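You operate a simulated robot arm through the tools that you are given. There is no shell and no other tool.

You are at the controls of a simulated robot arm. One attempt, no reset.

TASK
Put two scoops from the sack into the jug and tip the orange jar in.
Fine: scoop and jar go back where they stood; spill no more than a pinch from each. Set down upright: orange pellet jar.

It is judged by the outcome, as a careful person would: the job done as asked, and still so three seconds after it is handed in. It fails if anything else is knocked over, pushed out of place, dropped, spilled or broken.

THE ROBOT
A 7-joint arm with a two-finger gripper, fixed in place. Base frame: the origin is on the floor under the middle of its stand, x ahead of it, y to its left, z up. Readings come in cm, degrees, newtons and seconds.
With the tool pointing down near the work surface it reaches from about 30 to 74 cm from the base axis. Its first joint turns from -166.0 to 166.0 degrees. Payload 2.94 kg.
The tool frame sits at the grasp point between the pads (the TCP): z along the fingers, y along the line on which they close. The tips reach 3 cm beyond it. The gripper opens to 13.8 cm; its body begins 10.9 cm behind the TCP.
Orientation is that of the tool frame in the base frame, as a unit quaternion [x, y, z, w]. With the fingers straight down and closing along the base's y, the tool's x points along the base's -x, its y along +y and its z along -z.

THE INTERFACE
- The arm moves only by the tool servo_tool. Its argument "motion" is text: rows parted by semicolons, each of 7 numbers parted by spaces: the shift along the base's x, y, z in units of 250 mm (1.0 is 250 mm), then the turn, a rotation vector about the base's x, y, z in units of 60 degrees (1.0 is 60 degrees), then the gripper command, from -1 (shut) to 1 (fully open), values between in proportion. In form: tx ty tz ax ay az jaw; .... A call has 1 to 20 rows; each row is the pose to reach, as a shift and turn from the pose commanded when the call began. A call with a number of a shift or a turn outside -1 to 1 is refused whole. A row lasts 0.2 s, in which the tool goes at most 5 cm and 8.6 degrees; a call with a longer step from one row to the next is refused whole, and so is a gripper value outside its range. Where a pose cannot be reached the arm comes as near as it can. A force on the tool above 90 N (or 10 N above the force at the start of the call, whichever is more), or a blocked arm, ends the call early, and 0.2 s more pass. The fingers move at their own pace (about 7.2 cm/s each) and stop on an object; they squeeze with about 42 N. The grip force told is the motor's: it shows also when the fingers shut on nothing. Time passes only in rows, and 0.2 s behind the last, so rows that repeat a pose let the fingers close. The reply holds the time, the measured pose of the TCP, the force on the tool along the base axes, the opening and the grip force, in the units named above and with some noise, with the torque about the TCP (base axes, N m) and any sound that the robot's microphone picked up.
- Cameras (640 x 400 px; columns grow to the right, rows downward): "scene" is fixed at [5.11, -50.1, 132.83]; the picture's right is [0.93, -0.37, 0.00], its down [-0.16, -0.40, -0.90] and it looks along [0.33, 0.84, -0.43] (base axes); focal length 301 px, centre (320, 200). "wrist" rides on the gripper at [7.1, 1.9, -14.6] in the tool frame; the picture's right is [-0.26, 0.97, 0.00], its down [-0.85, -0.23, -0.48] and it looks along [-0.46, -0.12, 0.88] (tool axes); focal length 280 px, centre (320, 200). There is no depth. A picture from a camera that has moved, and an enlarged one, comes with that camera's place and axes in the base frame and with its lens.
- grab_frame(camera): a new picture of that camera. No time passes.
- move_column(by): slides the trunk up (or, below 0, down) by that many cm; the arm rides with it, the base frame stays. It gives what a move gives, with no picture.
- close_up(camera, box): a new picture of the part [left, top, right, bottom] of that camera's present view, enlarged. No time passes.
- finish_job(): hands the job in; it is judged then, once.

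Places have to be worked out from the pictures, the camera data and where the tool is seen. Open the gripper and draw the arm clear of the work before you hand the job in, unless the task says otherwise.

The tools are called as a command line: name --argument value ..., lists and objects as JSON in quotes. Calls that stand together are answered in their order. servo_tool: Moves the arm, as the interface text tells. Its arguments: {"type":"object","properties":{"motion":{"type":"string"}},"required":["motion"]} The other tools are called the same way: move_column (by) moves the trunk up or down; grab_frame (camera) takes a picture; close_up (camera, box) takes an enlarged picture of a part of a camera's view; finish_job () hands the job in.

At the start:

```text
time_s: 0.0
tcp_pos: [49.58, 12.47, 124.24]
ee_rot: [0.001, 1.0, 0.0, 0.0]
contact_force: [1.3, -0.5, -0.4]
moment: [0.0, 0.0, 0.02]
finger_gap: 13.8
grip_force: 0.1
trunk travel left (down, up): [-35.0, 10.4]
```

scene: 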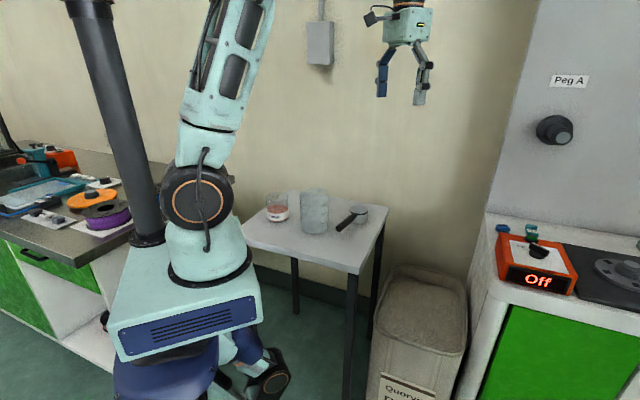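
wrist: 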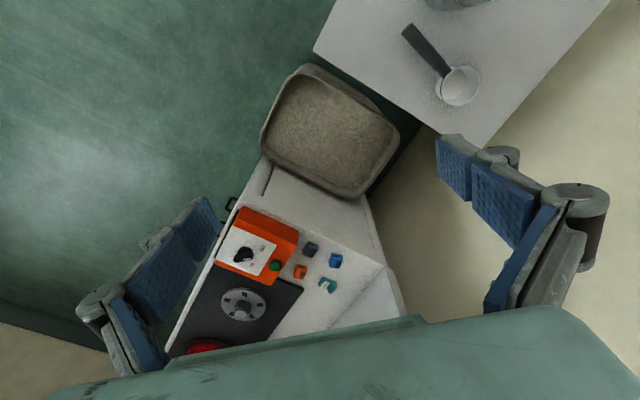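

The first pictures show a small table with a jar, a jug and a scoop, and a sack beside it. I'll enlarge the views to read the details.

close_up --camera "scene" --box '[230, 170, 400, 276]'

close_up --camera "scene" --box '[340, 240, 500, 400]'

grab_frame --camera "wrist"

close_up --camera "wrist" --box '[240, 0, 560, 200]'

```text
3.76 times, centred on (315, 223) of scene
camera zoom: at [5.11, -50.1, 132.83], right [0.93, -0.37, 0.0], down [-0.16, -0.4, -0.9], along [0.33, 0.84, -0.43], focal length 1133 px, centre (339, 113)
```

zoom: 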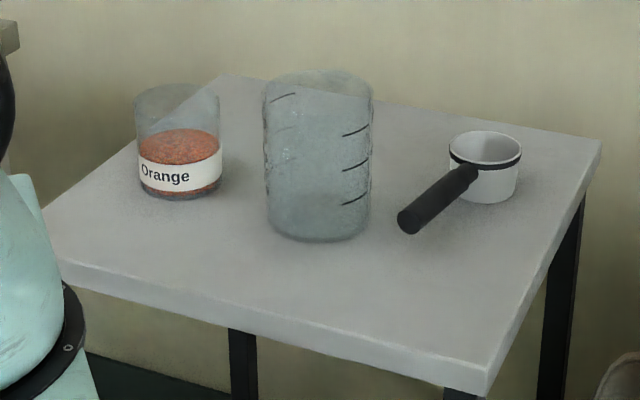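

```text
2.50 times, centred on (420, 320) of scene
camera zoom: at [5.11, -50.1, 132.83], right [0.93, -0.37, 0.0], down [-0.16, -0.4, -0.9], along [0.33, 0.84, -0.43], focal length 752 px, centre (70, -100)
```

zoom: 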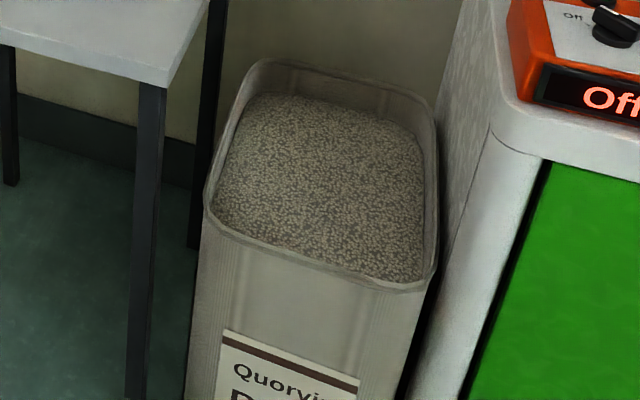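

```text
taken
camera wrist: at [42.47, 14.47, 138.8], right [0.26, 0.97, 0.0], down [0.85, -0.23, 0.48], along [0.46, -0.12, -0.88], focal length 280 px, centre (320, 200)
```

wrist: 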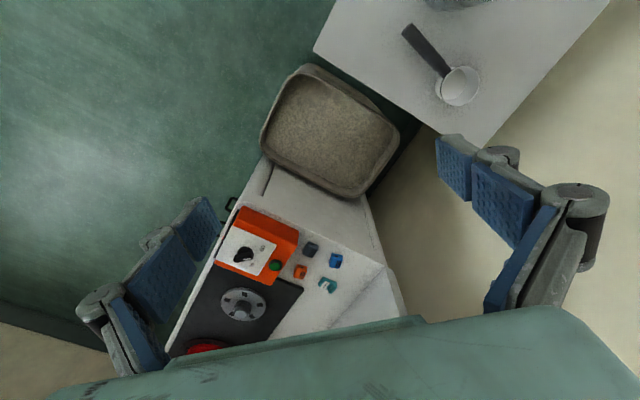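

```text
2.00 times, centred on (400, 100) of wrist
camera zoom: at [42.47, 14.47, 138.8], right [0.26, 0.97, 0.0], down [0.85, -0.23, 0.48], along [0.46, -0.12, -0.88], focal length 561 px, centre (160, 400)
```

zoom: 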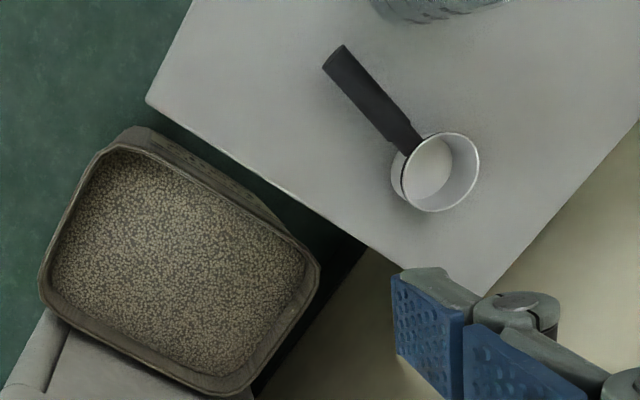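

From the two views I triangulate the table top at z≈75.4. The scoop cup is near (55.7, 38.9) with its handle end near (44, 31.4, 78.7). The jug is near (38, 40), the jar near (27, 52), and the sack's centre near (67, 11) with its rim at z≈56. I'll turn the tool about 33° to line up with the scoop handle and move above it, still high up.

servo_tool --motion "-0.004 0.147 0 0 0 0.09 1; -0.008 0.295 0 0 0 0.18 1; -0.012 0.442 0 0 0 0.27 1; -0.016 0.59 0 0 0 0.36 1; -0.02 0.737 0 0 0 0.455 1; -0.024 0.884 0 0 0 0.545 1; -0.024 0.884 0 0 0 0.545 1"

```text
time_s: 1.6
tcp_pos: [48.86, 34.73, 123.93]
ee_rot: [-0.282, 0.959, 0.0, 0.0]
contact_force: [0.7, -0.1, -1.0]
moment: [-0.03, 0.0, 0.02]
finger_gap: 13.8
grip_force: 0.1
trunk travel left (down, up): [-35.0, 10.4]
```

The tool is turned and sits above the handle. I'll look from both cameras.

grab_frame --camera "wrist"

grab_frame --camera "scene"

```text
taken
camera wrist: at [41.92, 32.53, 138.57], right [-0.3, 0.95, 0.0], down [0.84, 0.27, 0.48], along [0.45, 0.14, -0.88], focal length 280 px, centre (320, 200)
```

wrist: 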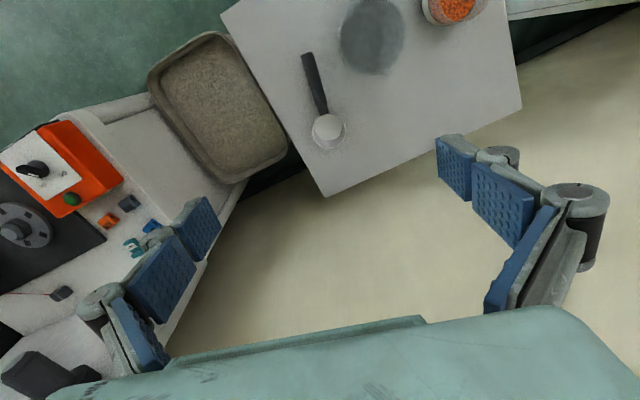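

```text
taken
```

scene: 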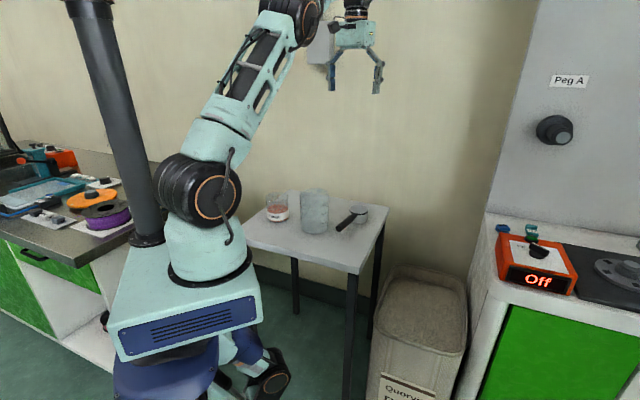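

The wrist view now takes in the whole table. I'll enlarge the table area to refine the positions.

close_up --camera "wrist" --box '[260, 0, 520, 162]'

close_up --camera "wrist" --box '[290, 40, 370, 160]'

```text
2.46 times, centred on (390, 81) of wrist
camera zoom: at [41.92, 32.53, 138.57], right [-0.3, 0.95, 0.0], down [0.84, 0.27, 0.48], along [0.45, 0.14, -0.88], focal length 690 px, centre (148, 493)
```

zoom: 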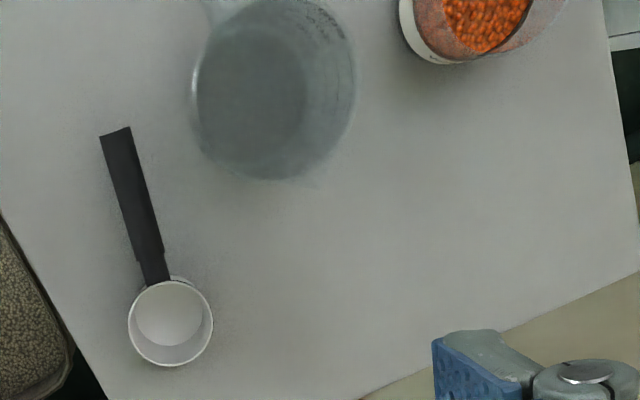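

```text
3.33 times, centred on (330, 100) of wrist
camera zoom: at [41.92, 32.53, 138.57], right [-0.3, 0.95, 0.0], down [0.84, 0.27, 0.48], along [0.45, 0.14, -0.88], focal length 935 px, centre (287, 533)
```

zoom: 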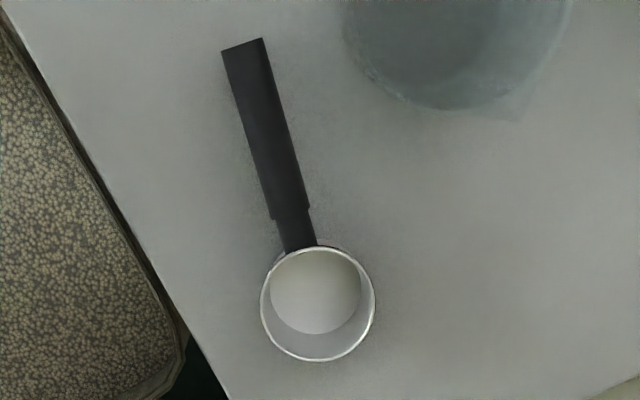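

The handle runs radially at about 35°, with its axis near z≈78.7. The jug's rim centre is at (38.3, 39.6) and z≈89.8. Before touching anything I'll check in free air, up high, that the arm can roll the tool sideways for pouring. First I move to a pour-like station.

servo_tool --motion "-0.162 -0.008 0 0 0 0.055 1; -0.324 -0.016 0 0 0 0.111 1; -0.486 -0.024 0 0 0 0.166 1; -0.648 -0.032 0 0 0 0.222 1; -0.648 -0.032 0 0 0 0.222 1"

servo_tool --motion "0 0 0 0.097 0.1 0 1; 0 0 0 0.194 0.2 0 1; 0 0 0 0.29 0.3 0 1; 0 0 0 0.387 0.4 0 1; 0 0 0 0.484 0.5 0 1; 0 0 0 0.58 0.6 0 1; 0 0 0 0.69 0.71 0 1; 0 0 0 0.69 0.71 0 1"

```text
time_s: 2.8
tcp_pos: [32.64, 33.7, 124.21]
ee_rot: [-0.391, 0.921, 0.001, 0.0]
contact_force: [-0.2, -0.3, 0.7]
moment: [-0.05, -0.03, -0.02]
finger_gap: 13.79
grip_force: 0.1
trunk travel left (down, up): [-35.0, 10.4]
```

```text
refused: row 7 steps farther than a row can; nothing moved
```

The last row's step was too large, so I'll repeat the roll with even steps of about 8.3°.

servo_tool --motion "0 0 0 0.097 0.1 0 1; 0 0 0 0.194 0.2 0 1; 0 0 0 0.29 0.3 0 1; 0 0 0 0.387 0.4 0 1; 0 0 0 0.484 0.5 0 1; 0 0 0 0.58 0.6 0 1; 0 0 0 0.677 0.7 0 1; 0 0 0 0.677 0.7 0 1"

```text
time_s: 4.6
tcp_pos: [32.78, 33.66, 124.18]
ee_rot: [-0.341, 0.803, 0.451, -0.19]
contact_force: [-0.5, 0.0, 0.2]
moment: [0.02, 0.03, 0.0]
finger_gap: 13.8
grip_force: 0.0
trunk travel left (down, up): [-35.0, 10.4]
```

The arm took a 58° roll exactly. I'll roll another 58° to see whether about 117° is reachable.

servo_tool --motion "0 0 0 0.097 0.1 0 1; 0 0 0 0.194 0.2 0 1; 0 0 0 0.29 0.3 0 1; 0 0 0 0.387 0.4 0 1; 0 0 0 0.484 0.5 0 1; 0 0 0 0.58 0.6 0 1; 0 0 0 0.677 0.7 0 1; 0 0 0 0.677 0.7 0 1"

grab_frame --camera "scene"

```text
time_s: 6.4
tcp_pos: [32.7, 33.78, 124.29]
ee_rot: [-0.204, 0.481, 0.785, -0.332]
contact_force: [-0.1, 0.2, -0.1]
moment: [0.02, -0.04, 0.0]
finger_gap: 13.81
grip_force: 0.2
trunk travel left (down, up): [-35.0, 10.4]
```

```text
taken
```

scene: 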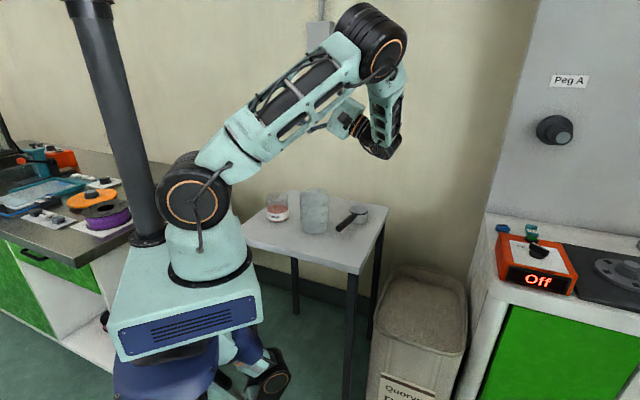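

The 117° roll works with the elbow staying high, so the same configuration will serve lower once the trunk comes down. I'll roll back to vertical, then test the pitched side-grasp pose needed for the jar.

servo_tool --motion "0 0 0 -0.097 -0.1 0 1; 0 0 0 -0.194 -0.2 0 1; 0 0 0 -0.29 -0.3 0 1; 0 0 0 -0.387 -0.4 0 1; 0 0 0 -0.484 -0.5 0 1; 0 0 0 -0.58 -0.6 0 1; 0 0 0 -0.677 -0.7 0 1; 0 0 0 -0.677 -0.7 0 1"

servo_tool --motion "0 0 0 -0.097 -0.1 0 1; 0 0 0 -0.194 -0.2 0 1; 0 0 0 -0.29 -0.3 0 1; 0 0 0 -0.387 -0.4 0 1; 0 0 0 -0.484 -0.5 0 1; 0 0 0 -0.58 -0.6 0 1; 0 0 0 -0.677 -0.7 0 1; 0 0 0 -0.677 -0.7 0 1"

grab_frame --camera "wrist"

```text
time_s: 8.2
tcp_pos: [32.73, 33.87, 124.18]
ee_rot: [-0.341, 0.804, 0.448, -0.19]
contact_force: [0.2, -0.1, 0.9]
moment: [-0.01, -0.01, 0.01]
finger_gap: 13.81
grip_force: 0.1
trunk travel left (down, up): [-35.0, 10.4]
```

```text
time_s: 10.0
tcp_pos: [32.61, 33.86, 124.1]
ee_rot: [-0.391, 0.92, -0.001, 0.001]
contact_force: [-0.2, -0.1, 0.4]
moment: [0.0, 0.02, -0.04]
finger_gap: 13.83
grip_force: 0.0
trunk travel left (down, up): [-35.0, 10.4]
```

```text
taken
camera wrist: at [26.37, 30.16, 138.83], right [-0.51, 0.86, 0.0], down [0.75, 0.45, 0.48], along [0.41, 0.24, -0.88], focal length 280 px, centre (320, 200)
```

wrist: 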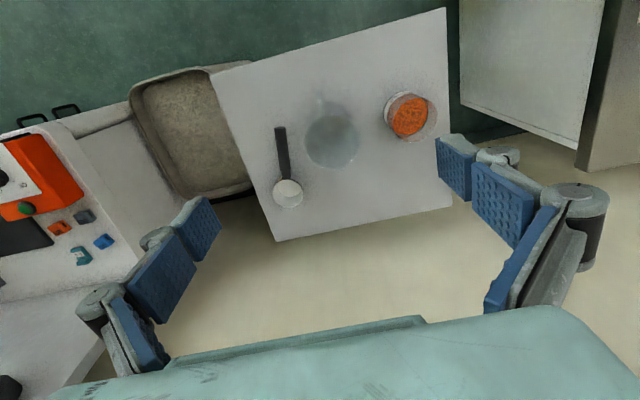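

This view shows the jug, jar and scoop together. I'll enlarge it to refine all three positions.

close_up --camera "wrist" --box '[260, 80, 460, 205]'

close_up --camera "wrist" --box '[120, 50, 260, 200]'

```text
3.20 times, centred on (360, 142) of wrist
camera zoom: at [26.37, 30.16, 138.83], right [-0.51, 0.86, 0.0], down [0.75, 0.45, 0.48], along [0.41, 0.24, -0.88], focal length 897 px, centre (192, 384)
```

zoom: 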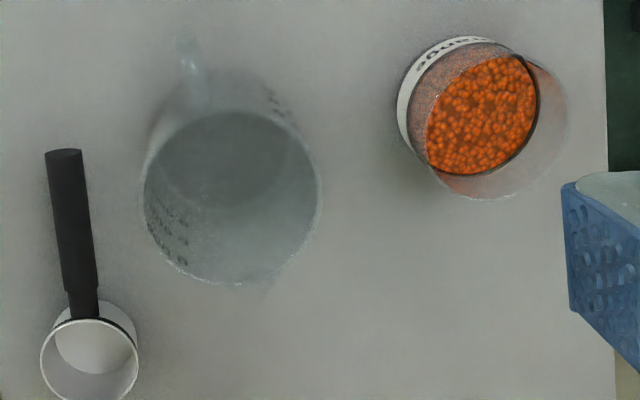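

```text
2.67 times, centred on (190, 125) of wrist
camera zoom: at [26.37, 30.16, 138.83], right [-0.51, 0.86, 0.0], down [0.75, 0.45, 0.48], along [0.41, 0.24, -0.88], focal length 748 px, centre (667, 400)
```

zoom: 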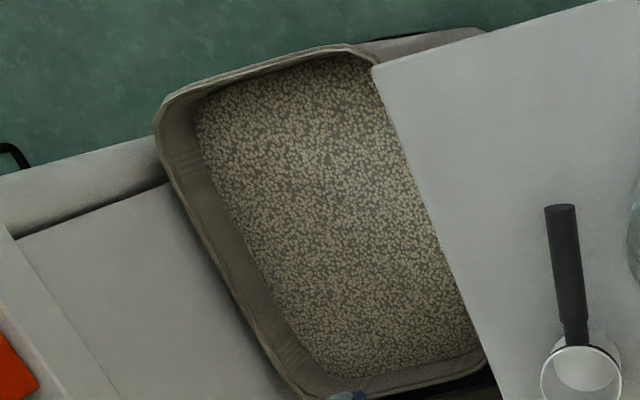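

All three views agree. The jug centre is at (38.1, 39.7) with a handle pointing toward the base, the jar is at (27.4, 51.9) with its rim at about z=85.4, and the scoop cup is at (55.8, 39.1). The sack's rim is at about z=56 and its pellet surface about z=50. Next I'll test, high above the jar, whether the tool can pitch up 60° for a side grasp.

servo_tool --motion "-0.052 0.18 0 0 0 0.068 1; -0.104 0.36 0 0 0 0.135 1; -0.156 0.54 0 0 0 0.2 1; -0.208 0.72 0 0 0 0.27 1; -0.208 0.72 0 0 0 0.27 1"

servo_tool --motion "0 0 0 0.11 -0.058 0 1; 0 0 0 0.221 -0.117 0 1; 0 0 0 0.332 -0.175 0 1; 0 0 0 0.442 -0.233 0 1; 0 0 0 0.553 -0.291 0 1; 0 0 0 0.663 -0.35 0 1; 0 0 0 0.774 -0.408 0 1; 0 0 0 0.884 -0.466 0 1; 0 0 0 0.884 -0.466 0 1"

grab_frame --camera "scene"

grab_frame --camera "wrist"

```text
time_s: 11.2
tcp_pos: [27.82, 51.83, 124.26]
ee_rot: [-0.517, 0.856, 0.0, 0.0]
contact_force: [-0.9, 0.2, -0.2]
moment: [-0.04, -0.01, 0.01]
finger_gap: 13.83
grip_force: 0.0
trunk travel left (down, up): [-35.0, 10.4]
```

```text
time_s: 12.7
tcp_pos: [29.53, 52.05, 114.95]
ee_rot: [-0.469, 0.824, 0.189, 0.258]
contact_force: [0.3, -0.4, 0.5]
moment: [0.01, 0.01, 0.03]
finger_gap: 13.82
grip_force: 0.1
trunk travel left (down, up): [-35.0, 10.4]
stopped in row 7: the arm was blocked; the commanded pose is now the measured one
```

```text
taken
```

scene: 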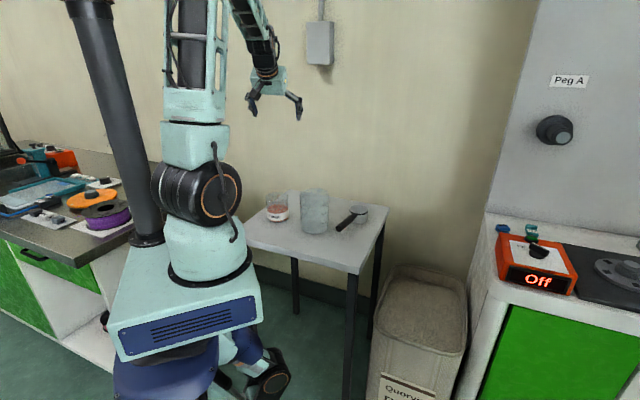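

```text
taken
camera wrist: at [21.29, 40.11, 122.61], right [-0.73, 0.65, 0.22], down [0.45, 0.2, 0.87], along [0.52, 0.73, -0.43], focal length 280 px, centre (320, 200)
```

wrist: 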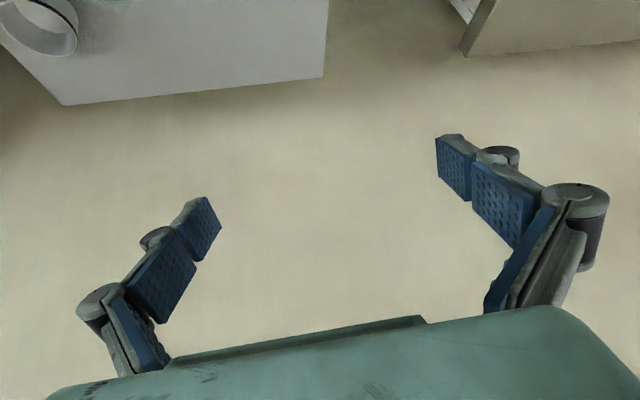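

The pitched pose hits a joint limit near 37°, so I won't grasp the jar that way. Rolling sideways works well, so I'll test a tangential side approach instead. First I go back to tool-down above the jar's spot.

servo_tool --motion "-0.015 0 0.073 -0.115 0.048 0.009 1; -0.031 0 0.146 -0.229 0.096 0.019 1; -0.046 0 0.219 -0.344 0.144 0.028 1; -0.062 0 0.292 -0.458 0.192 0.038 1; -0.077 0 0.365 -0.573 0.24 0.047 1; -0.077 0 0.365 -0.573 0.24 0.047 1"

servo_tool --motion "0 0 0 0 0 0.14 1; 0 0 0 0 0 0.28 1; 0 0 0 0 0 0.42 1; 0 0 0 0 0 0.56 1; 0 0 0 0 0 0.7 1; 0 0 0 0 0 0.84 1; 0 0 0 0 0 0.98 1; 0 0 0 0 0 0.98 1"

servo_tool --motion "0 0 0 0 0 0.13 1; 0 0 0 0 0 0.26 1; 0 0 0 0 0 0.39 1; 0 0 0 0 0 0.52 1; 0 0 0 0 0 0.52 1"

```text
time_s: 14.1
tcp_pos: [27.53, 51.97, 124.32]
ee_rot: [-0.519, 0.855, 0.001, 0.0]
contact_force: [-0.3, -0.2, 0.0]
moment: [-0.02, 0.04, 0.01]
finger_gap: 13.78
grip_force: 0.2
trunk travel left (down, up): [-35.0, 10.4]
```

```text
time_s: 15.9
tcp_pos: [27.46, 52.01, 124.42]
ee_rot: [0.872, -0.49, -0.002, -0.001]
contact_force: [-0.1, 0.1, -0.1]
moment: [-0.02, 0.0, 0.0]
finger_gap: 13.79
grip_force: 0.1
trunk travel left (down, up): [-35.0, 10.4]
```

```text
time_s: 17.1
tcp_pos: [27.48, 52.08, 124.47]
ee_rot: [0.971, -0.238, -0.002, -0.001]
contact_force: [-0.2, 0.0, 0.0]
moment: [0.02, -0.03, 0.02]
finger_gap: 13.8
grip_force: 0.1
trunk travel left (down, up): [-35.0, 10.4]
```

Yaw +90° works. Now I tilt the tool so that it points clockwise (toward −tangential), with the hand swinging to the far side away from the jug.

servo_tool --motion "0 0 0 -0.058 -0.111 0 1; 0 0 0 -0.117 -0.221 0 1; 0 0 0 -0.175 -0.332 0 1; 0 0 0 -0.233 -0.442 0 1; 0 0 0 -0.291 -0.553 0 1; 0 0 0 -0.35 -0.664 0 1; 0 0 0 -0.408 -0.774 0 1; 0 0 0 -0.466 -0.885 0 1; 0 0 0 -0.466 -0.885 0 1"

grab_frame --camera "scene"

grab_frame --camera "wrist"

```text
time_s: 19.1
tcp_pos: [27.5, 51.94, 124.52]
ee_rot: [0.841, -0.207, 0.485, 0.122]
contact_force: [0.4, 0.3, 0.1]
moment: [0.01, -0.04, 0.01]
finger_gap: 13.81
grip_force: 0.1
trunk travel left (down, up): [-35.0, 10.4]
```

```text
taken
```

scene: 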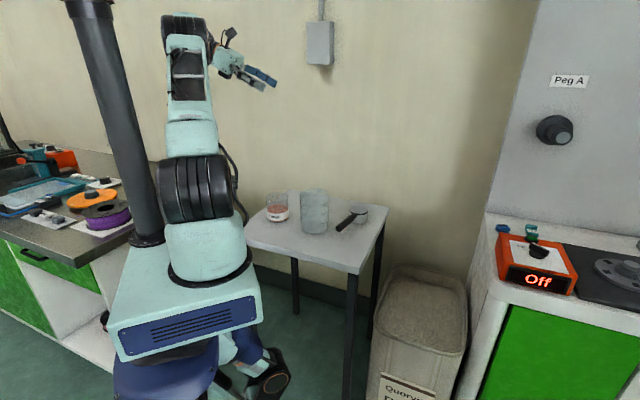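

```text
taken
camera wrist: at [18.56, 54.64, 137.93], right [-0.57, -0.79, -0.22], down [-0.63, 0.59, -0.5], along [0.53, -0.14, -0.84], focal length 280 px, centre (320, 200)
```

wrist: 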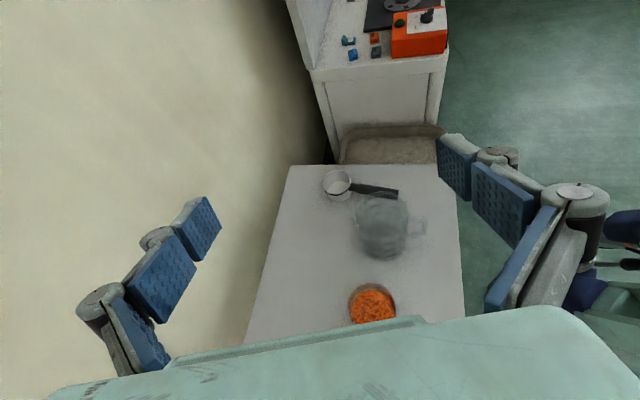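

This side approach works: the tool points toward the jug side, 30° below horizontal, with the camera on top. Next I test the pour rotation near the jug's position, still high: shift there, then rotate about the tangential axis.

servo_tool --motion "0.135 -0.09 0 0 0 -0.067 1; 0.27 -0.18 0 0 0 -0.135 1; 0.405 -0.27 0 0 0 -0.2 1; 0.54 -0.36 0 0 0 -0.27 1; 0.54 -0.36 0 0 0 -0.27 1"

servo_tool --motion "0 0 0 0.09 -0.087 0 1; 0 0 0 0.18 -0.174 0 1; 0 0 0 0.27 -0.261 0 1; 0 0 0 0.36 -0.348 0 1; 0 0 0 0.45 -0.435 0 1; 0 0 0 0.54 -0.522 0 1; 0 0 0 0.63 -0.609 0 1; 0 0 0 0.71 -0.69 0 1; 0 0 0 0.71 -0.69 0 1"

servo_tool --motion "0 0 0 0.09 -0.087 0 1; 0 0 0 0.18 -0.174 0 1; 0 0 0 0.27 -0.261 0 1; 0 0 0 0.36 -0.348 0 1; 0 0 0 0.45 -0.435 0 1; 0 0 0 0.54 -0.522 0 1; 0 0 0 0.63 -0.609 0 1; 0 0 0 0.71 -0.69 0 1; 0 0 0 0.71 -0.69 0 1"

grab_frame --camera "scene"

```text
time_s: 20.3
tcp_pos: [40.99, 43.17, 124.41]
ee_rot: [0.804, -0.324, 0.461, 0.189]
contact_force: [0.4, -0.1, 0.1]
moment: [0.03, 0.01, -0.02]
finger_gap: 13.79
grip_force: 0.1
trunk travel left (down, up): [-35.0, 10.4]
```

```text
time_s: 22.3
tcp_pos: [40.78, 43.08, 124.45]
ee_rot: [0.605, -0.51, 0.565, -0.235]
contact_force: [0.2, 0.0, -0.5]
moment: [-0.01, 0.03, -0.02]
finger_gap: 13.82
grip_force: 0.0
trunk travel left (down, up): [-35.0, 10.4]
```

```text
time_s: 24.3
tcp_pos: [40.8, 43.1, 124.53]
ee_rot: [-0.248, 0.563, -0.518, 0.595]
contact_force: [0.1, -0.4, 0.6]
moment: [0.02, -0.02, -0.03]
finger_gap: 13.8
grip_force: 0.1
trunk travel left (down, up): [-35.0, 10.4]
```

```text
taken
```

scene: 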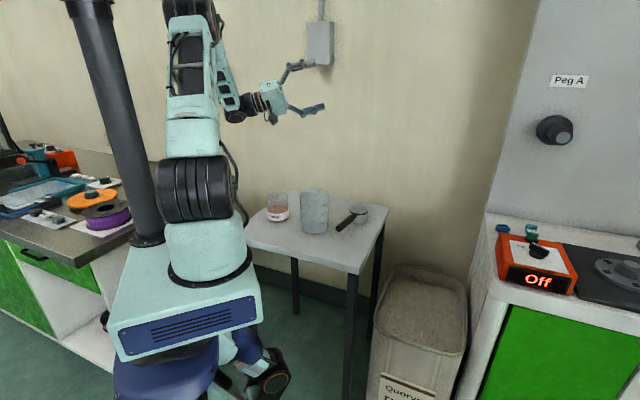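

The full 119° jar-pour rotation is reachable too. I'll undo these test turns and go back to tool-down.

servo_tool --motion "0 0 0 -0.09 0.087 0 1; 0 0 0 -0.18 0.174 0 1; 0 0 0 -0.27 0.261 0 1; 0 0 0 -0.36 0.348 0 1; 0 0 0 -0.45 0.435 0 1; 0 0 0 -0.54 0.522 0 1; 0 0 0 -0.63 0.609 0 1; 0 0 0 -0.71 0.69 0 1; 0 0 0 -0.71 0.69 0 1"

servo_tool --motion "0 0 0 -0.09 0.087 0 1; 0 0 0 -0.18 0.174 0 1; 0 0 0 -0.27 0.261 0 1; 0 0 0 -0.36 0.348 0 1; 0 0 0 -0.45 0.435 0 1; 0 0 0 -0.54 0.522 0 1; 0 0 0 -0.63 0.609 0 1; 0 0 0 -0.71 0.69 0 1; 0 0 0 -0.71 0.69 0 1"

servo_tool --motion "0 0 0 0.086 0.09 0 1; 0 0 0 0.173 0.18 0 1; 0 0 0 0.26 0.27 0 1; 0 0 0 0.347 0.36 0 1; 0 0 0 0.434 0.45 0 1; 0 0 0 0.521 0.54 0 1; 0 0 0 0.608 0.63 0 1; 0 0 0 0.695 0.719 0 1; 0 0 0 0.695 0.719 0 1"

servo_tool --motion "0.03 -0.03 0 0 0 -0.13 1; 0.06 -0.06 0 0 0 -0.26 1; 0.09 -0.09 0 0 0 -0.39 1; 0.12 -0.12 0 0 0 -0.52 1; 0.15 -0.15 0 0 0 -0.65 1; 0.18 -0.18 0 0 0 -0.78 1; 0.22 -0.22 0 0 0 -0.92 1; 0.22 -0.22 0 0 0 -0.92 1"

```text
time_s: 26.3
tcp_pos: [40.95, 43.06, 124.48]
ee_rot: [0.606, -0.51, 0.563, -0.233]
contact_force: [0.1, 0.4, -0.5]
moment: [-0.05, -0.02, 0.0]
finger_gap: 13.8
grip_force: 0.1
trunk travel left (down, up): [-35.0, 10.4]
```

```text
time_s: 28.3
tcp_pos: [41.05, 43.14, 124.49]
ee_rot: [0.804, -0.323, 0.462, 0.19]
contact_force: [0.0, -0.2, 0.5]
moment: [-0.05, 0.0, -0.02]
finger_gap: 13.78
grip_force: 0.1
trunk travel left (down, up): [-35.0, 10.4]
```

```text
time_s: 30.3
tcp_pos: [40.85, 43.05, 124.43]
ee_rot: [0.928, -0.372, -0.001, -0.001]
contact_force: [0.8, -0.2, -0.1]
moment: [0.01, 0.04, 0.04]
finger_gap: 13.79
grip_force: 0.0
trunk travel left (down, up): [-35.0, 10.4]
```

```text
time_s: 32.1
tcp_pos: [46.32, 37.58, 124.33]
ee_rot: [-0.649, 0.761, 0.001, 0.002]
contact_force: [-0.1, 0.1, 0.6]
moment: [0.0, 0.0, 0.01]
finger_gap: 13.81
grip_force: 0.1
trunk travel left (down, up): [-35.0, 10.4]
```

Back at tool-down. I finish the yaw to the handle direction (34.6°), come over the grip point 8.5 cm from the cup centre at about (48.8, 34.3), and narrow the fingers to about 6 cm.

servo_tool --motion "0.017 -0.022 0 0 0 -0.129 0.5; 0.033 -0.044 0 0 0 -0.257 0; -0.05 -0.066 0 0 0 -0.386 -0.13; 0.067 -0.088 0 0 0 -0.515 -0.13; 0.083 -0.11 0 0 0 -0.643 -0.13; 0.1 -0.132 0 0 0 -0.772 -0.13; 0.1 -0.132 0 0 0 -0.772 -0.13"

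move_column --by -20

grab_frame --camera "wrist"

grab_frame --camera "scene"

```text
time_s: 33.7
tcp_pos: [48.96, 34.23, 124.51]
ee_rot: [-0.297, 0.955, -0.001, 0.001]
contact_force: [-1.0, -0.1, 1.0]
moment: [-0.02, 0.02, -0.02]
finger_gap: 6.01
grip_force: 0.1
trunk travel left (down, up): [-35.0, 10.4]
```

```text
time_s: 35.9
tcp_pos: [49.04, 34.26, 104.62]
ee_rot: [-0.297, 0.955, 0.001, 0.001]
contact_force: [0.7, 0.5, 0.3]
moment: [0.01, 0.0, 0.0]
finger_gap: 6.02
grip_force: 0.0
trunk travel left (down, up): [-15.0, 30.4]
```

```text
taken
camera wrist: at [42.05, 31.77, 119.09], right [-0.33, 0.94, 0.0], down [0.83, 0.29, 0.48], along [0.45, 0.16, -0.88], focal length 280 px, centre (320, 200)
```

wrist: 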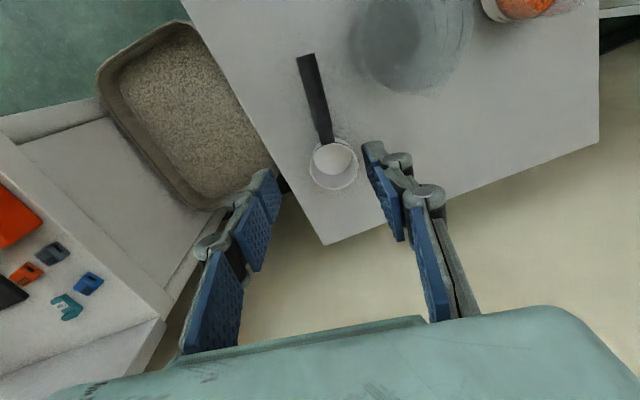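

```text
taken
```

scene: 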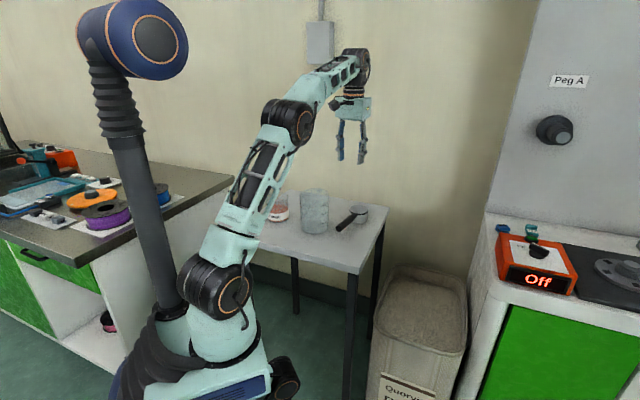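

The tool is aligned with the handle to within about 2 mm. I'll lower the trunk 5 cm more and descend to about z=86 for a check before the final approach.

move_column --by -5

servo_tool --motion "-0.005 0.002 -0.136 0 0 0 -0.13; -0.01 0.004 -0.272 0 0 0 -0.13; -0.01 0.004 -0.408 0 0 0 -0.13; -0.01 0.004 -0.54 0 0 0 -0.13; -0.01 0.004 -0.54 0 0 0 -0.13"

grab_frame --camera "wrist"

close_up --camera "scene" --box '[240, 110, 420, 280]'

```text
time_s: 36.8
tcp_pos: [48.94, 34.26, 99.6]
ee_rot: [-0.298, 0.955, 0.002, 0.002]
contact_force: [-0.1, 0.3, 1.2]
moment: [0.0, 0.01, -0.01]
finger_gap: 5.98
grip_force: 0.1
trunk travel left (down, up): [-10.0, 35.4]
```

```text
time_s: 38.0
tcp_pos: [48.64, 34.32, 85.73]
ee_rot: [-0.298, 0.955, 0.001, 0.001]
contact_force: [0.3, -0.2, -0.4]
moment: [-0.04, 0.02, 0.01]
finger_gap: 5.98
grip_force: 0.0
trunk travel left (down, up): [-10.0, 35.4]
```

```text
taken
camera wrist: at [41.76, 31.83, 100.32], right [-0.33, 0.94, 0.0], down [0.83, 0.29, 0.48], along [0.45, 0.16, -0.88], focal length 280 px, centre (320, 200)
```

wrist: 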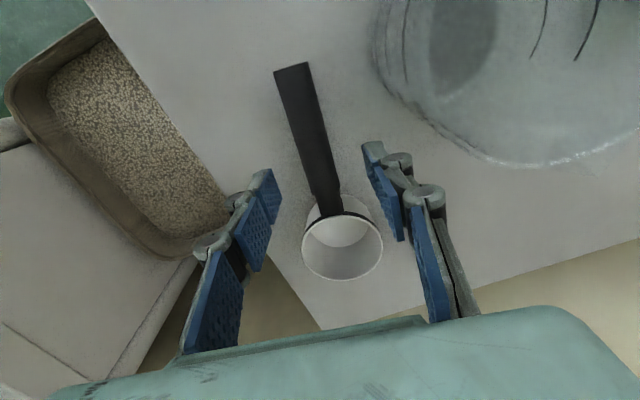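

```text
2.35 times, centred on (330, 195) of scene
camera zoom: at [5.11, -50.1, 132.83], right [0.93, -0.37, 0.0], down [-0.16, -0.4, -0.9], along [0.33, 0.84, -0.43], focal length 708 px, centre (296, 212)
```

zoom: 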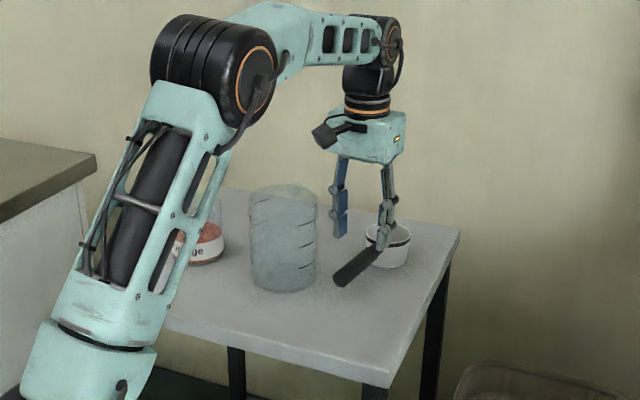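

Lateral offset is about 3 mm, so I correct it while descending to z≈79.8, which puts the tips about 1.4 cm above the table.

servo_tool --motion "0.004 -0.01 -0.08 0 0 0 -0.13; 0.004 -0.01 -0.16 0 0 0 -0.13; 0.004 -0.01 -0.236 0 0 0 -0.13; 0.004 -0.01 -0.236 0 0 0 -0.13"

grab_frame --camera "wrist"

close_up --camera "scene" --box '[290, 150, 390, 250]'

```text
time_s: 39.0
tcp_pos: [48.79, 34.09, 80.08]
ee_rot: [-0.297, 0.955, 0.001, 0.002]
contact_force: [-0.5, -0.3, 0.8]
moment: [-0.03, 0.02, 0.0]
finger_gap: 6.0
grip_force: 0.0
trunk travel left (down, up): [-10.0, 35.4]
```

```text
taken
camera wrist: at [41.81, 31.59, 94.63], right [-0.33, 0.94, 0.0], down [0.83, 0.29, 0.48], along [0.45, 0.16, -0.88], focal length 280 px, centre (320, 200)
```

wrist: 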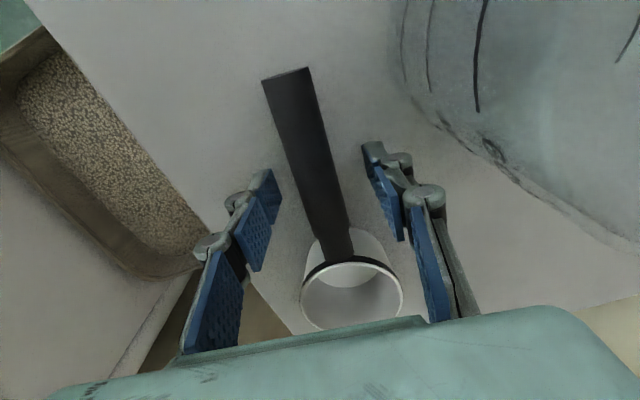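

```text
4.00 times, centred on (340, 200) of scene
camera zoom: at [5.11, -50.1, 132.83], right [0.93, -0.37, 0.0], down [-0.16, -0.4, -0.9], along [0.33, 0.84, -0.43], focal length 1204 px, centre (240, 200)
```

zoom: 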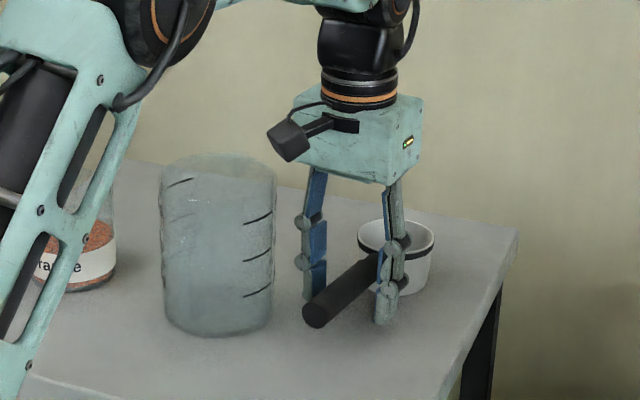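

The handle sits cleanly between the fingers, clear of the jug. Closing the gripper.

servo_tool --motion "0 0 -0.008 0 0 0 -0.5; 0 0 -0.008 0 0 0 -1; 0 0 -0.008 0 0 0 -1; 0 0 -0.008 0 0 0 -1; 0 0 -0.008 0 0 0 -1; 0 0 -0.008 0 0 0 -1"

grab_frame --camera "wrist"

close_up --camera "scene" --box '[290, 150, 390, 250]'

```text
time_s: 40.4
tcp_pos: [48.82, 33.93, 79.91]
ee_rot: [-0.298, 0.954, 0.001, 0.001]
contact_force: [0.1, -0.3, -0.8]
moment: [0.0, 0.01, 0.02]
finger_gap: 2.28
grip_force: 42.0
trunk travel left (down, up): [-10.0, 35.4]
```

```text
taken
camera wrist: at [41.87, 31.57, 94.45], right [-0.33, 0.94, 0.0], down [0.83, 0.29, 0.48], along [0.45, 0.16, -0.88], focal length 280 px, centre (320, 200)
```

wrist: 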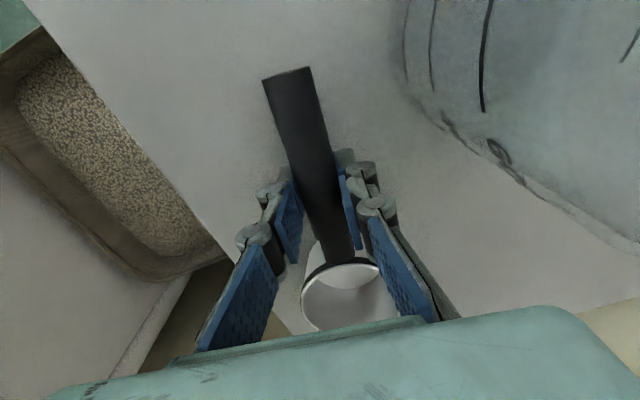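

```text
4.00 times, centred on (340, 200) of scene
camera zoom: at [5.11, -50.1, 132.83], right [0.93, -0.37, 0.0], down [-0.16, -0.4, -0.9], along [0.33, 0.84, -0.43], focal length 1204 px, centre (240, 200)
```

zoom: 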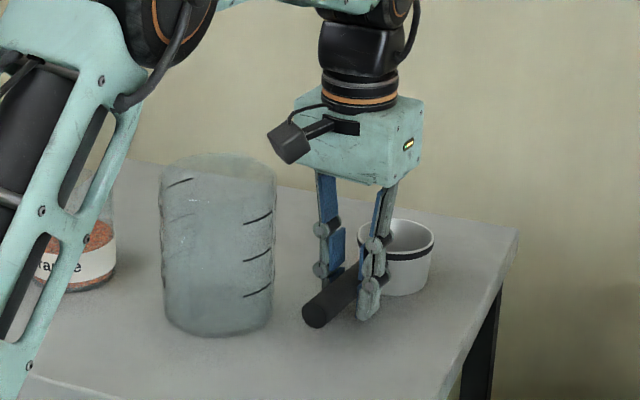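

The handle is held with a 2.28 cm gap at 42 N. The grasp pose to remember for putting it back is TCP (48.8, 34.0, 79.9), yaw 34.6°. I lift straight up and check the hold.

servo_tool --motion "0 0 0.06 0 0 0 -1; 0 0 0.16 0 0 0 -1; 0 0 0.28 0 0 0 -1; 0 0 0.4 0 0 0 -1; 0 0 0.4 0 0 0 -1"

grab_frame --camera "wrist"

close_up --camera "scene" --box '[290, 110, 390, 250]'

```text
time_s: 41.6
tcp_pos: [48.83, 33.98, 89.7]
ee_rot: [-0.299, 0.954, 0.0, 0.001]
contact_force: [0.6, 1.2, -1.0]
moment: [-0.02, 0.07, 0.04]
finger_gap: 2.28
grip_force: 41.7
trunk travel left (down, up): [-10.0, 35.4]
```

```text
taken
camera wrist: at [41.92, 31.5, 104.41], right [-0.33, 0.94, 0.0], down [0.83, 0.29, 0.48], along [0.45, 0.16, -0.88], focal length 280 px, centre (320, 200)
```

wrist: 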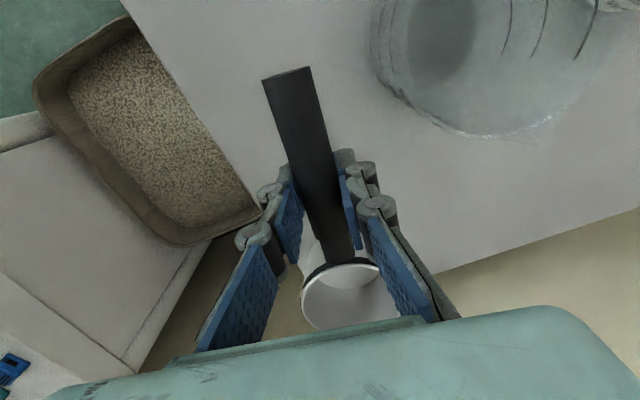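

```text
2.86 times, centred on (340, 180) of scene
camera zoom: at [5.11, -50.1, 132.83], right [0.93, -0.37, 0.0], down [-0.16, -0.4, -0.9], along [0.33, 0.84, -0.43], focal length 860 px, centre (263, 257)
```

zoom: 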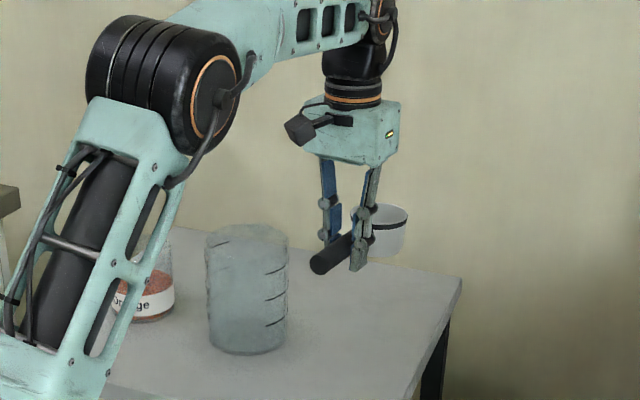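

The scoop is held firmly with no slip. I traverse above the sack while turning the handle to run along the sack's long side (yaw 45°).

servo_tool --motion "0.05 -0.12 0 0 0 0.02 -1; 0.11 -0.28 0 0 0 0.05 -1; 0.18 -0.45 0 0 0 0.08 -1; 0.25 -0.62 0 0 0 0.11 -1; 0.31 -0.79 0 0 0 0.14 -1; 0.36 -0.92 0 0 0 0.165 -1; 0.38 -0.96 0 0 0 0.173 -1; 0.38 -0.96 0 0 0 0.173 -1"

servo_tool --motion "0.02 -0.05 -0.12 0 0 0 -1; 0.05 -0.12 -0.28 0 0 0 -1; 0.08 -0.2 -0.44 0 0 0 -1; 0.09 -0.22 -0.56 0 0 0 -1; 0.09 -0.22 -0.6 0 0 0 -1; 0.09 -0.22 -0.6 0 0 0 -1"

grab_frame --camera "wrist"

grab_frame --camera "scene"

```text
time_s: 43.4
tcp_pos: [58.31, 10.03, 89.83]
ee_rot: [-0.383, 0.924, 0.001, 0.0]
contact_force: [-0.2, -0.2, -0.9]
moment: [-0.05, 0.06, -0.02]
finger_gap: 2.28
grip_force: 41.5
trunk travel left (down, up): [-10.0, 35.4]
```

```text
time_s: 44.8
tcp_pos: [60.67, 4.63, 74.87]
ee_rot: [-0.383, 0.924, 0.001, 0.001]
contact_force: [-0.1, 0.3, -1.1]
moment: [-0.06, 0.08, 0.0]
finger_gap: 2.29
grip_force: 41.8
trunk travel left (down, up): [-10.0, 35.4]
```

```text
taken
camera wrist: at [54.31, 0.9, 89.49], right [-0.5, 0.87, 0.0], down [0.76, 0.44, 0.48], along [0.41, 0.24, -0.88], focal length 280 px, centre (320, 200)
```

wrist: 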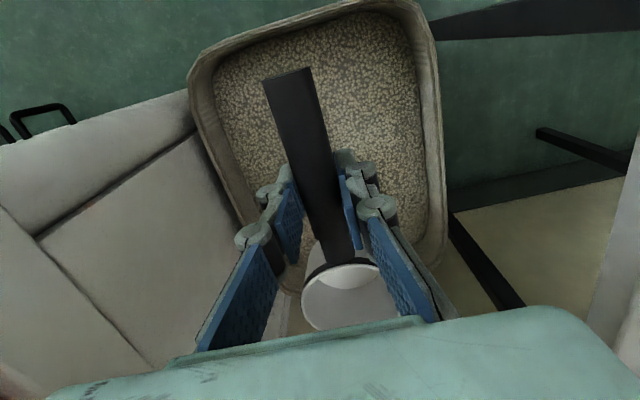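

```text
taken
```

scene: 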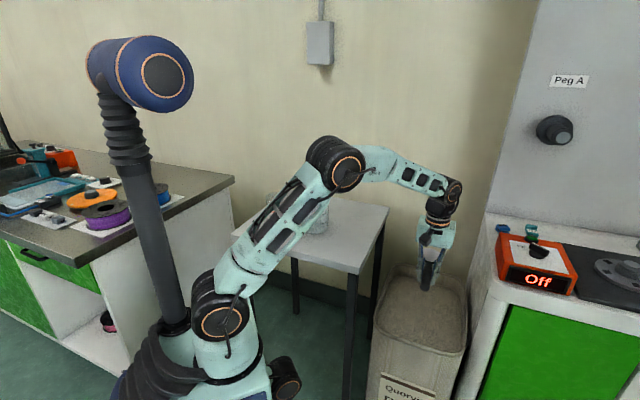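

The handle is over the sack's middle and the cup would be near the sack's centre, around (66.7, 10.6). I try the 35° nose-down pitch here in the air, above the rim.

servo_tool --motion "0 0 0 -0.083 0.083 0 -1; 0 0 0 -0.166 0.166 0 -1; 0 0 0 -0.25 0.25 0 -1; 0 0 0 -0.332 0.332 0 -1; 0 0 0 -0.412 0.412 0 -1; 0 0 0 -0.412 0.412 0 -1"

grab_frame --camera "wrist"

close_up --camera "scene" --box '[340, 160, 500, 380]'

```text
time_s: 46.2
tcp_pos: [60.56, 4.36, 74.8]
ee_rot: [-0.365, 0.881, -0.114, -0.278]
contact_force: [-0.2, 0.4, -1.2]
moment: [-0.04, 0.05, 0.01]
finger_gap: 2.28
grip_force: 41.9
trunk travel left (down, up): [-10.0, 35.4]
```

```text
taken
camera wrist: at [60.99, 7.74, 90.93], right [-0.53, 0.83, -0.15], down [0.85, 0.52, -0.1], along [0.0, -0.18, -0.98], focal length 280 px, centre (320, 200)
```

wrist: 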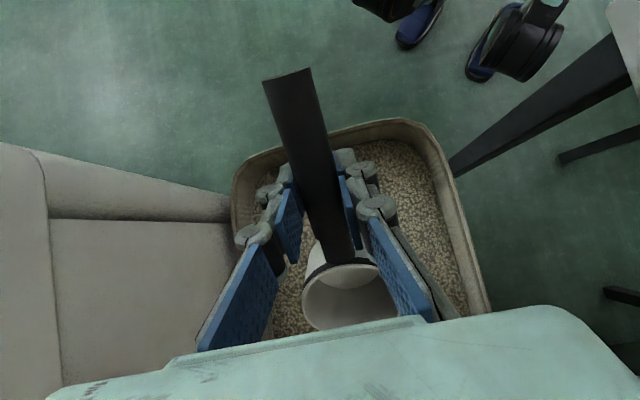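

```text
1.82 times, centred on (420, 270) of scene
camera zoom: at [5.11, -50.1, 132.83], right [0.93, -0.37, 0.0], down [-0.16, -0.4, -0.9], along [0.33, 0.84, -0.43], focal length 547 px, centre (138, 73)
```

zoom: 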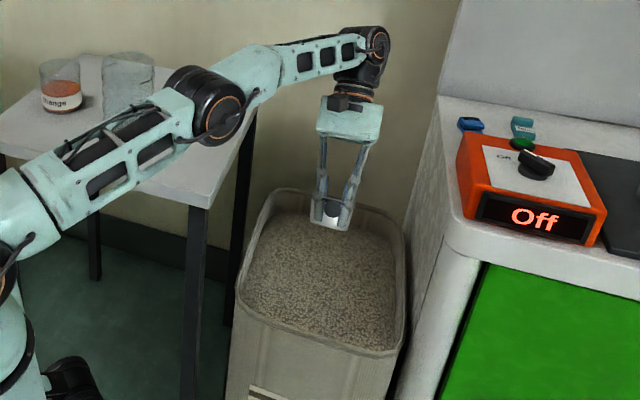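

The 35° pitch is reachable. I lower straight down until the cup's lowest edge is just above the pellets (TCP z≈62), watching the elbow against the table corner.

servo_tool --motion "0 0 -0.12 0 0 0 -1; 0 0 -0.26 0 0 0 -1; 0 0 -0.4 0 0 0 -1; 0 0 -0.5 0 0 0 -1; 0 0 -0.512 0 0 0 -1"

grab_frame --camera "scene"

close_up --camera "scene" --box '[350, 210, 500, 370]'

grab_frame --camera "wrist"

```text
time_s: 47.4
tcp_pos: [60.57, 4.76, 62.0]
ee_rot: [-0.366, 0.881, -0.114, -0.277]
contact_force: [-0.4, -1.2, -0.4]
moment: [-0.02, 0.06, -0.04]
finger_gap: 2.29
grip_force: 41.4
trunk travel left (down, up): [-10.0, 35.4]
```

```text
taken
```

scene: 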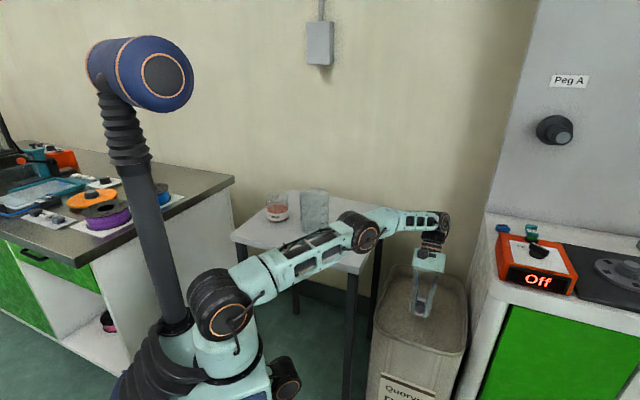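

```text
2.50 times, centred on (425, 290) of scene
camera zoom: at [5.11, -50.1, 132.83], right [0.93, -0.37, 0.0], down [-0.16, -0.4, -0.9], along [0.33, 0.84, -0.43], focal length 752 px, centre (58, -25)
```

zoom: 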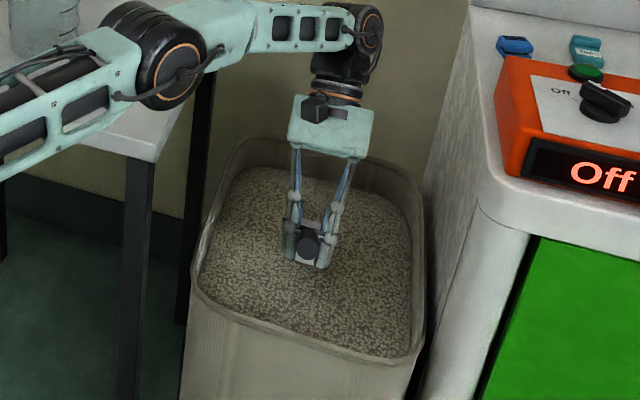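

```text
taken
camera wrist: at [60.91, 7.78, 78.14], right [-0.53, 0.83, -0.15], down [0.85, 0.52, -0.09], along [0.0, -0.18, -0.98], focal length 280 px, centre (320, 200)
```

wrist: 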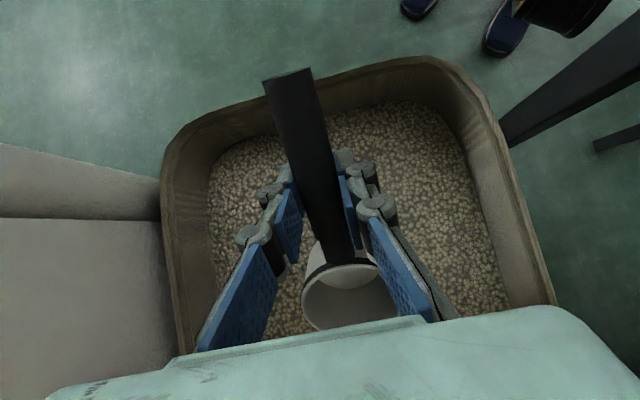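

The elbow stays well above the table, around z≈91. I start digging: 6 cm down and 2 cm forward slowly, then read the forces.

servo_tool --motion "0.011 0.011 -0.04 0 0 0 -1; 0.022 0.022 -0.08 0 0 0 -1; 0.033 0.033 -0.12 0 0 0 -1; 0.044 0.044 -0.16 0 0 0 -1; 0.05 0.05 -0.2 0 0 0 -1; 0.056 0.056 -0.24 0 0 0 -1"

grab_frame --camera "wrist"

close_up --camera "scene" --box '[350, 210, 500, 370]'

```text
time_s: 48.8
tcp_pos: [60.85, 5.64, 57.37]
ee_rot: [-0.366, 0.882, -0.114, -0.276]
contact_force: [-0.6, -0.2, -2.0]
moment: [-0.01, 0.01, 0.01]
finger_gap: 2.27
grip_force: 42.1
out of reach, approached as far as the arm can: row 4, 5, 6
trunk travel left (down, up): [-10.0, 35.4]
```

```text
taken
camera wrist: at [61.32, 8.78, 73.39], right [-0.53, 0.83, -0.15], down [0.85, 0.52, -0.09], along [0.0, -0.18, -0.98], focal length 280 px, centre (320, 200)
```

wrist: 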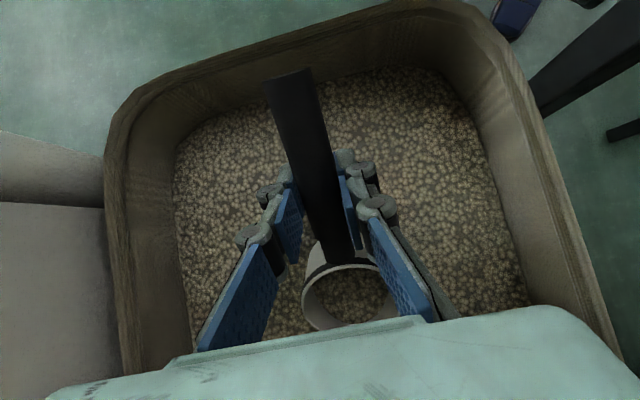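

```text
2.50 times, centred on (425, 290) of scene
camera zoom: at [5.11, -50.1, 132.83], right [0.93, -0.37, 0.0], down [-0.16, -0.4, -0.9], along [0.33, 0.84, -0.43], focal length 752 px, centre (58, -25)
```

zoom: 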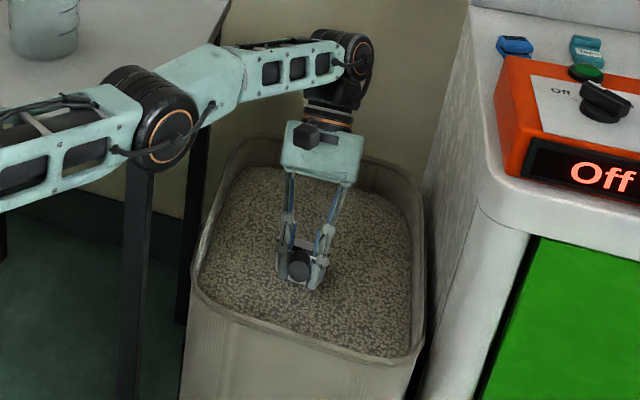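

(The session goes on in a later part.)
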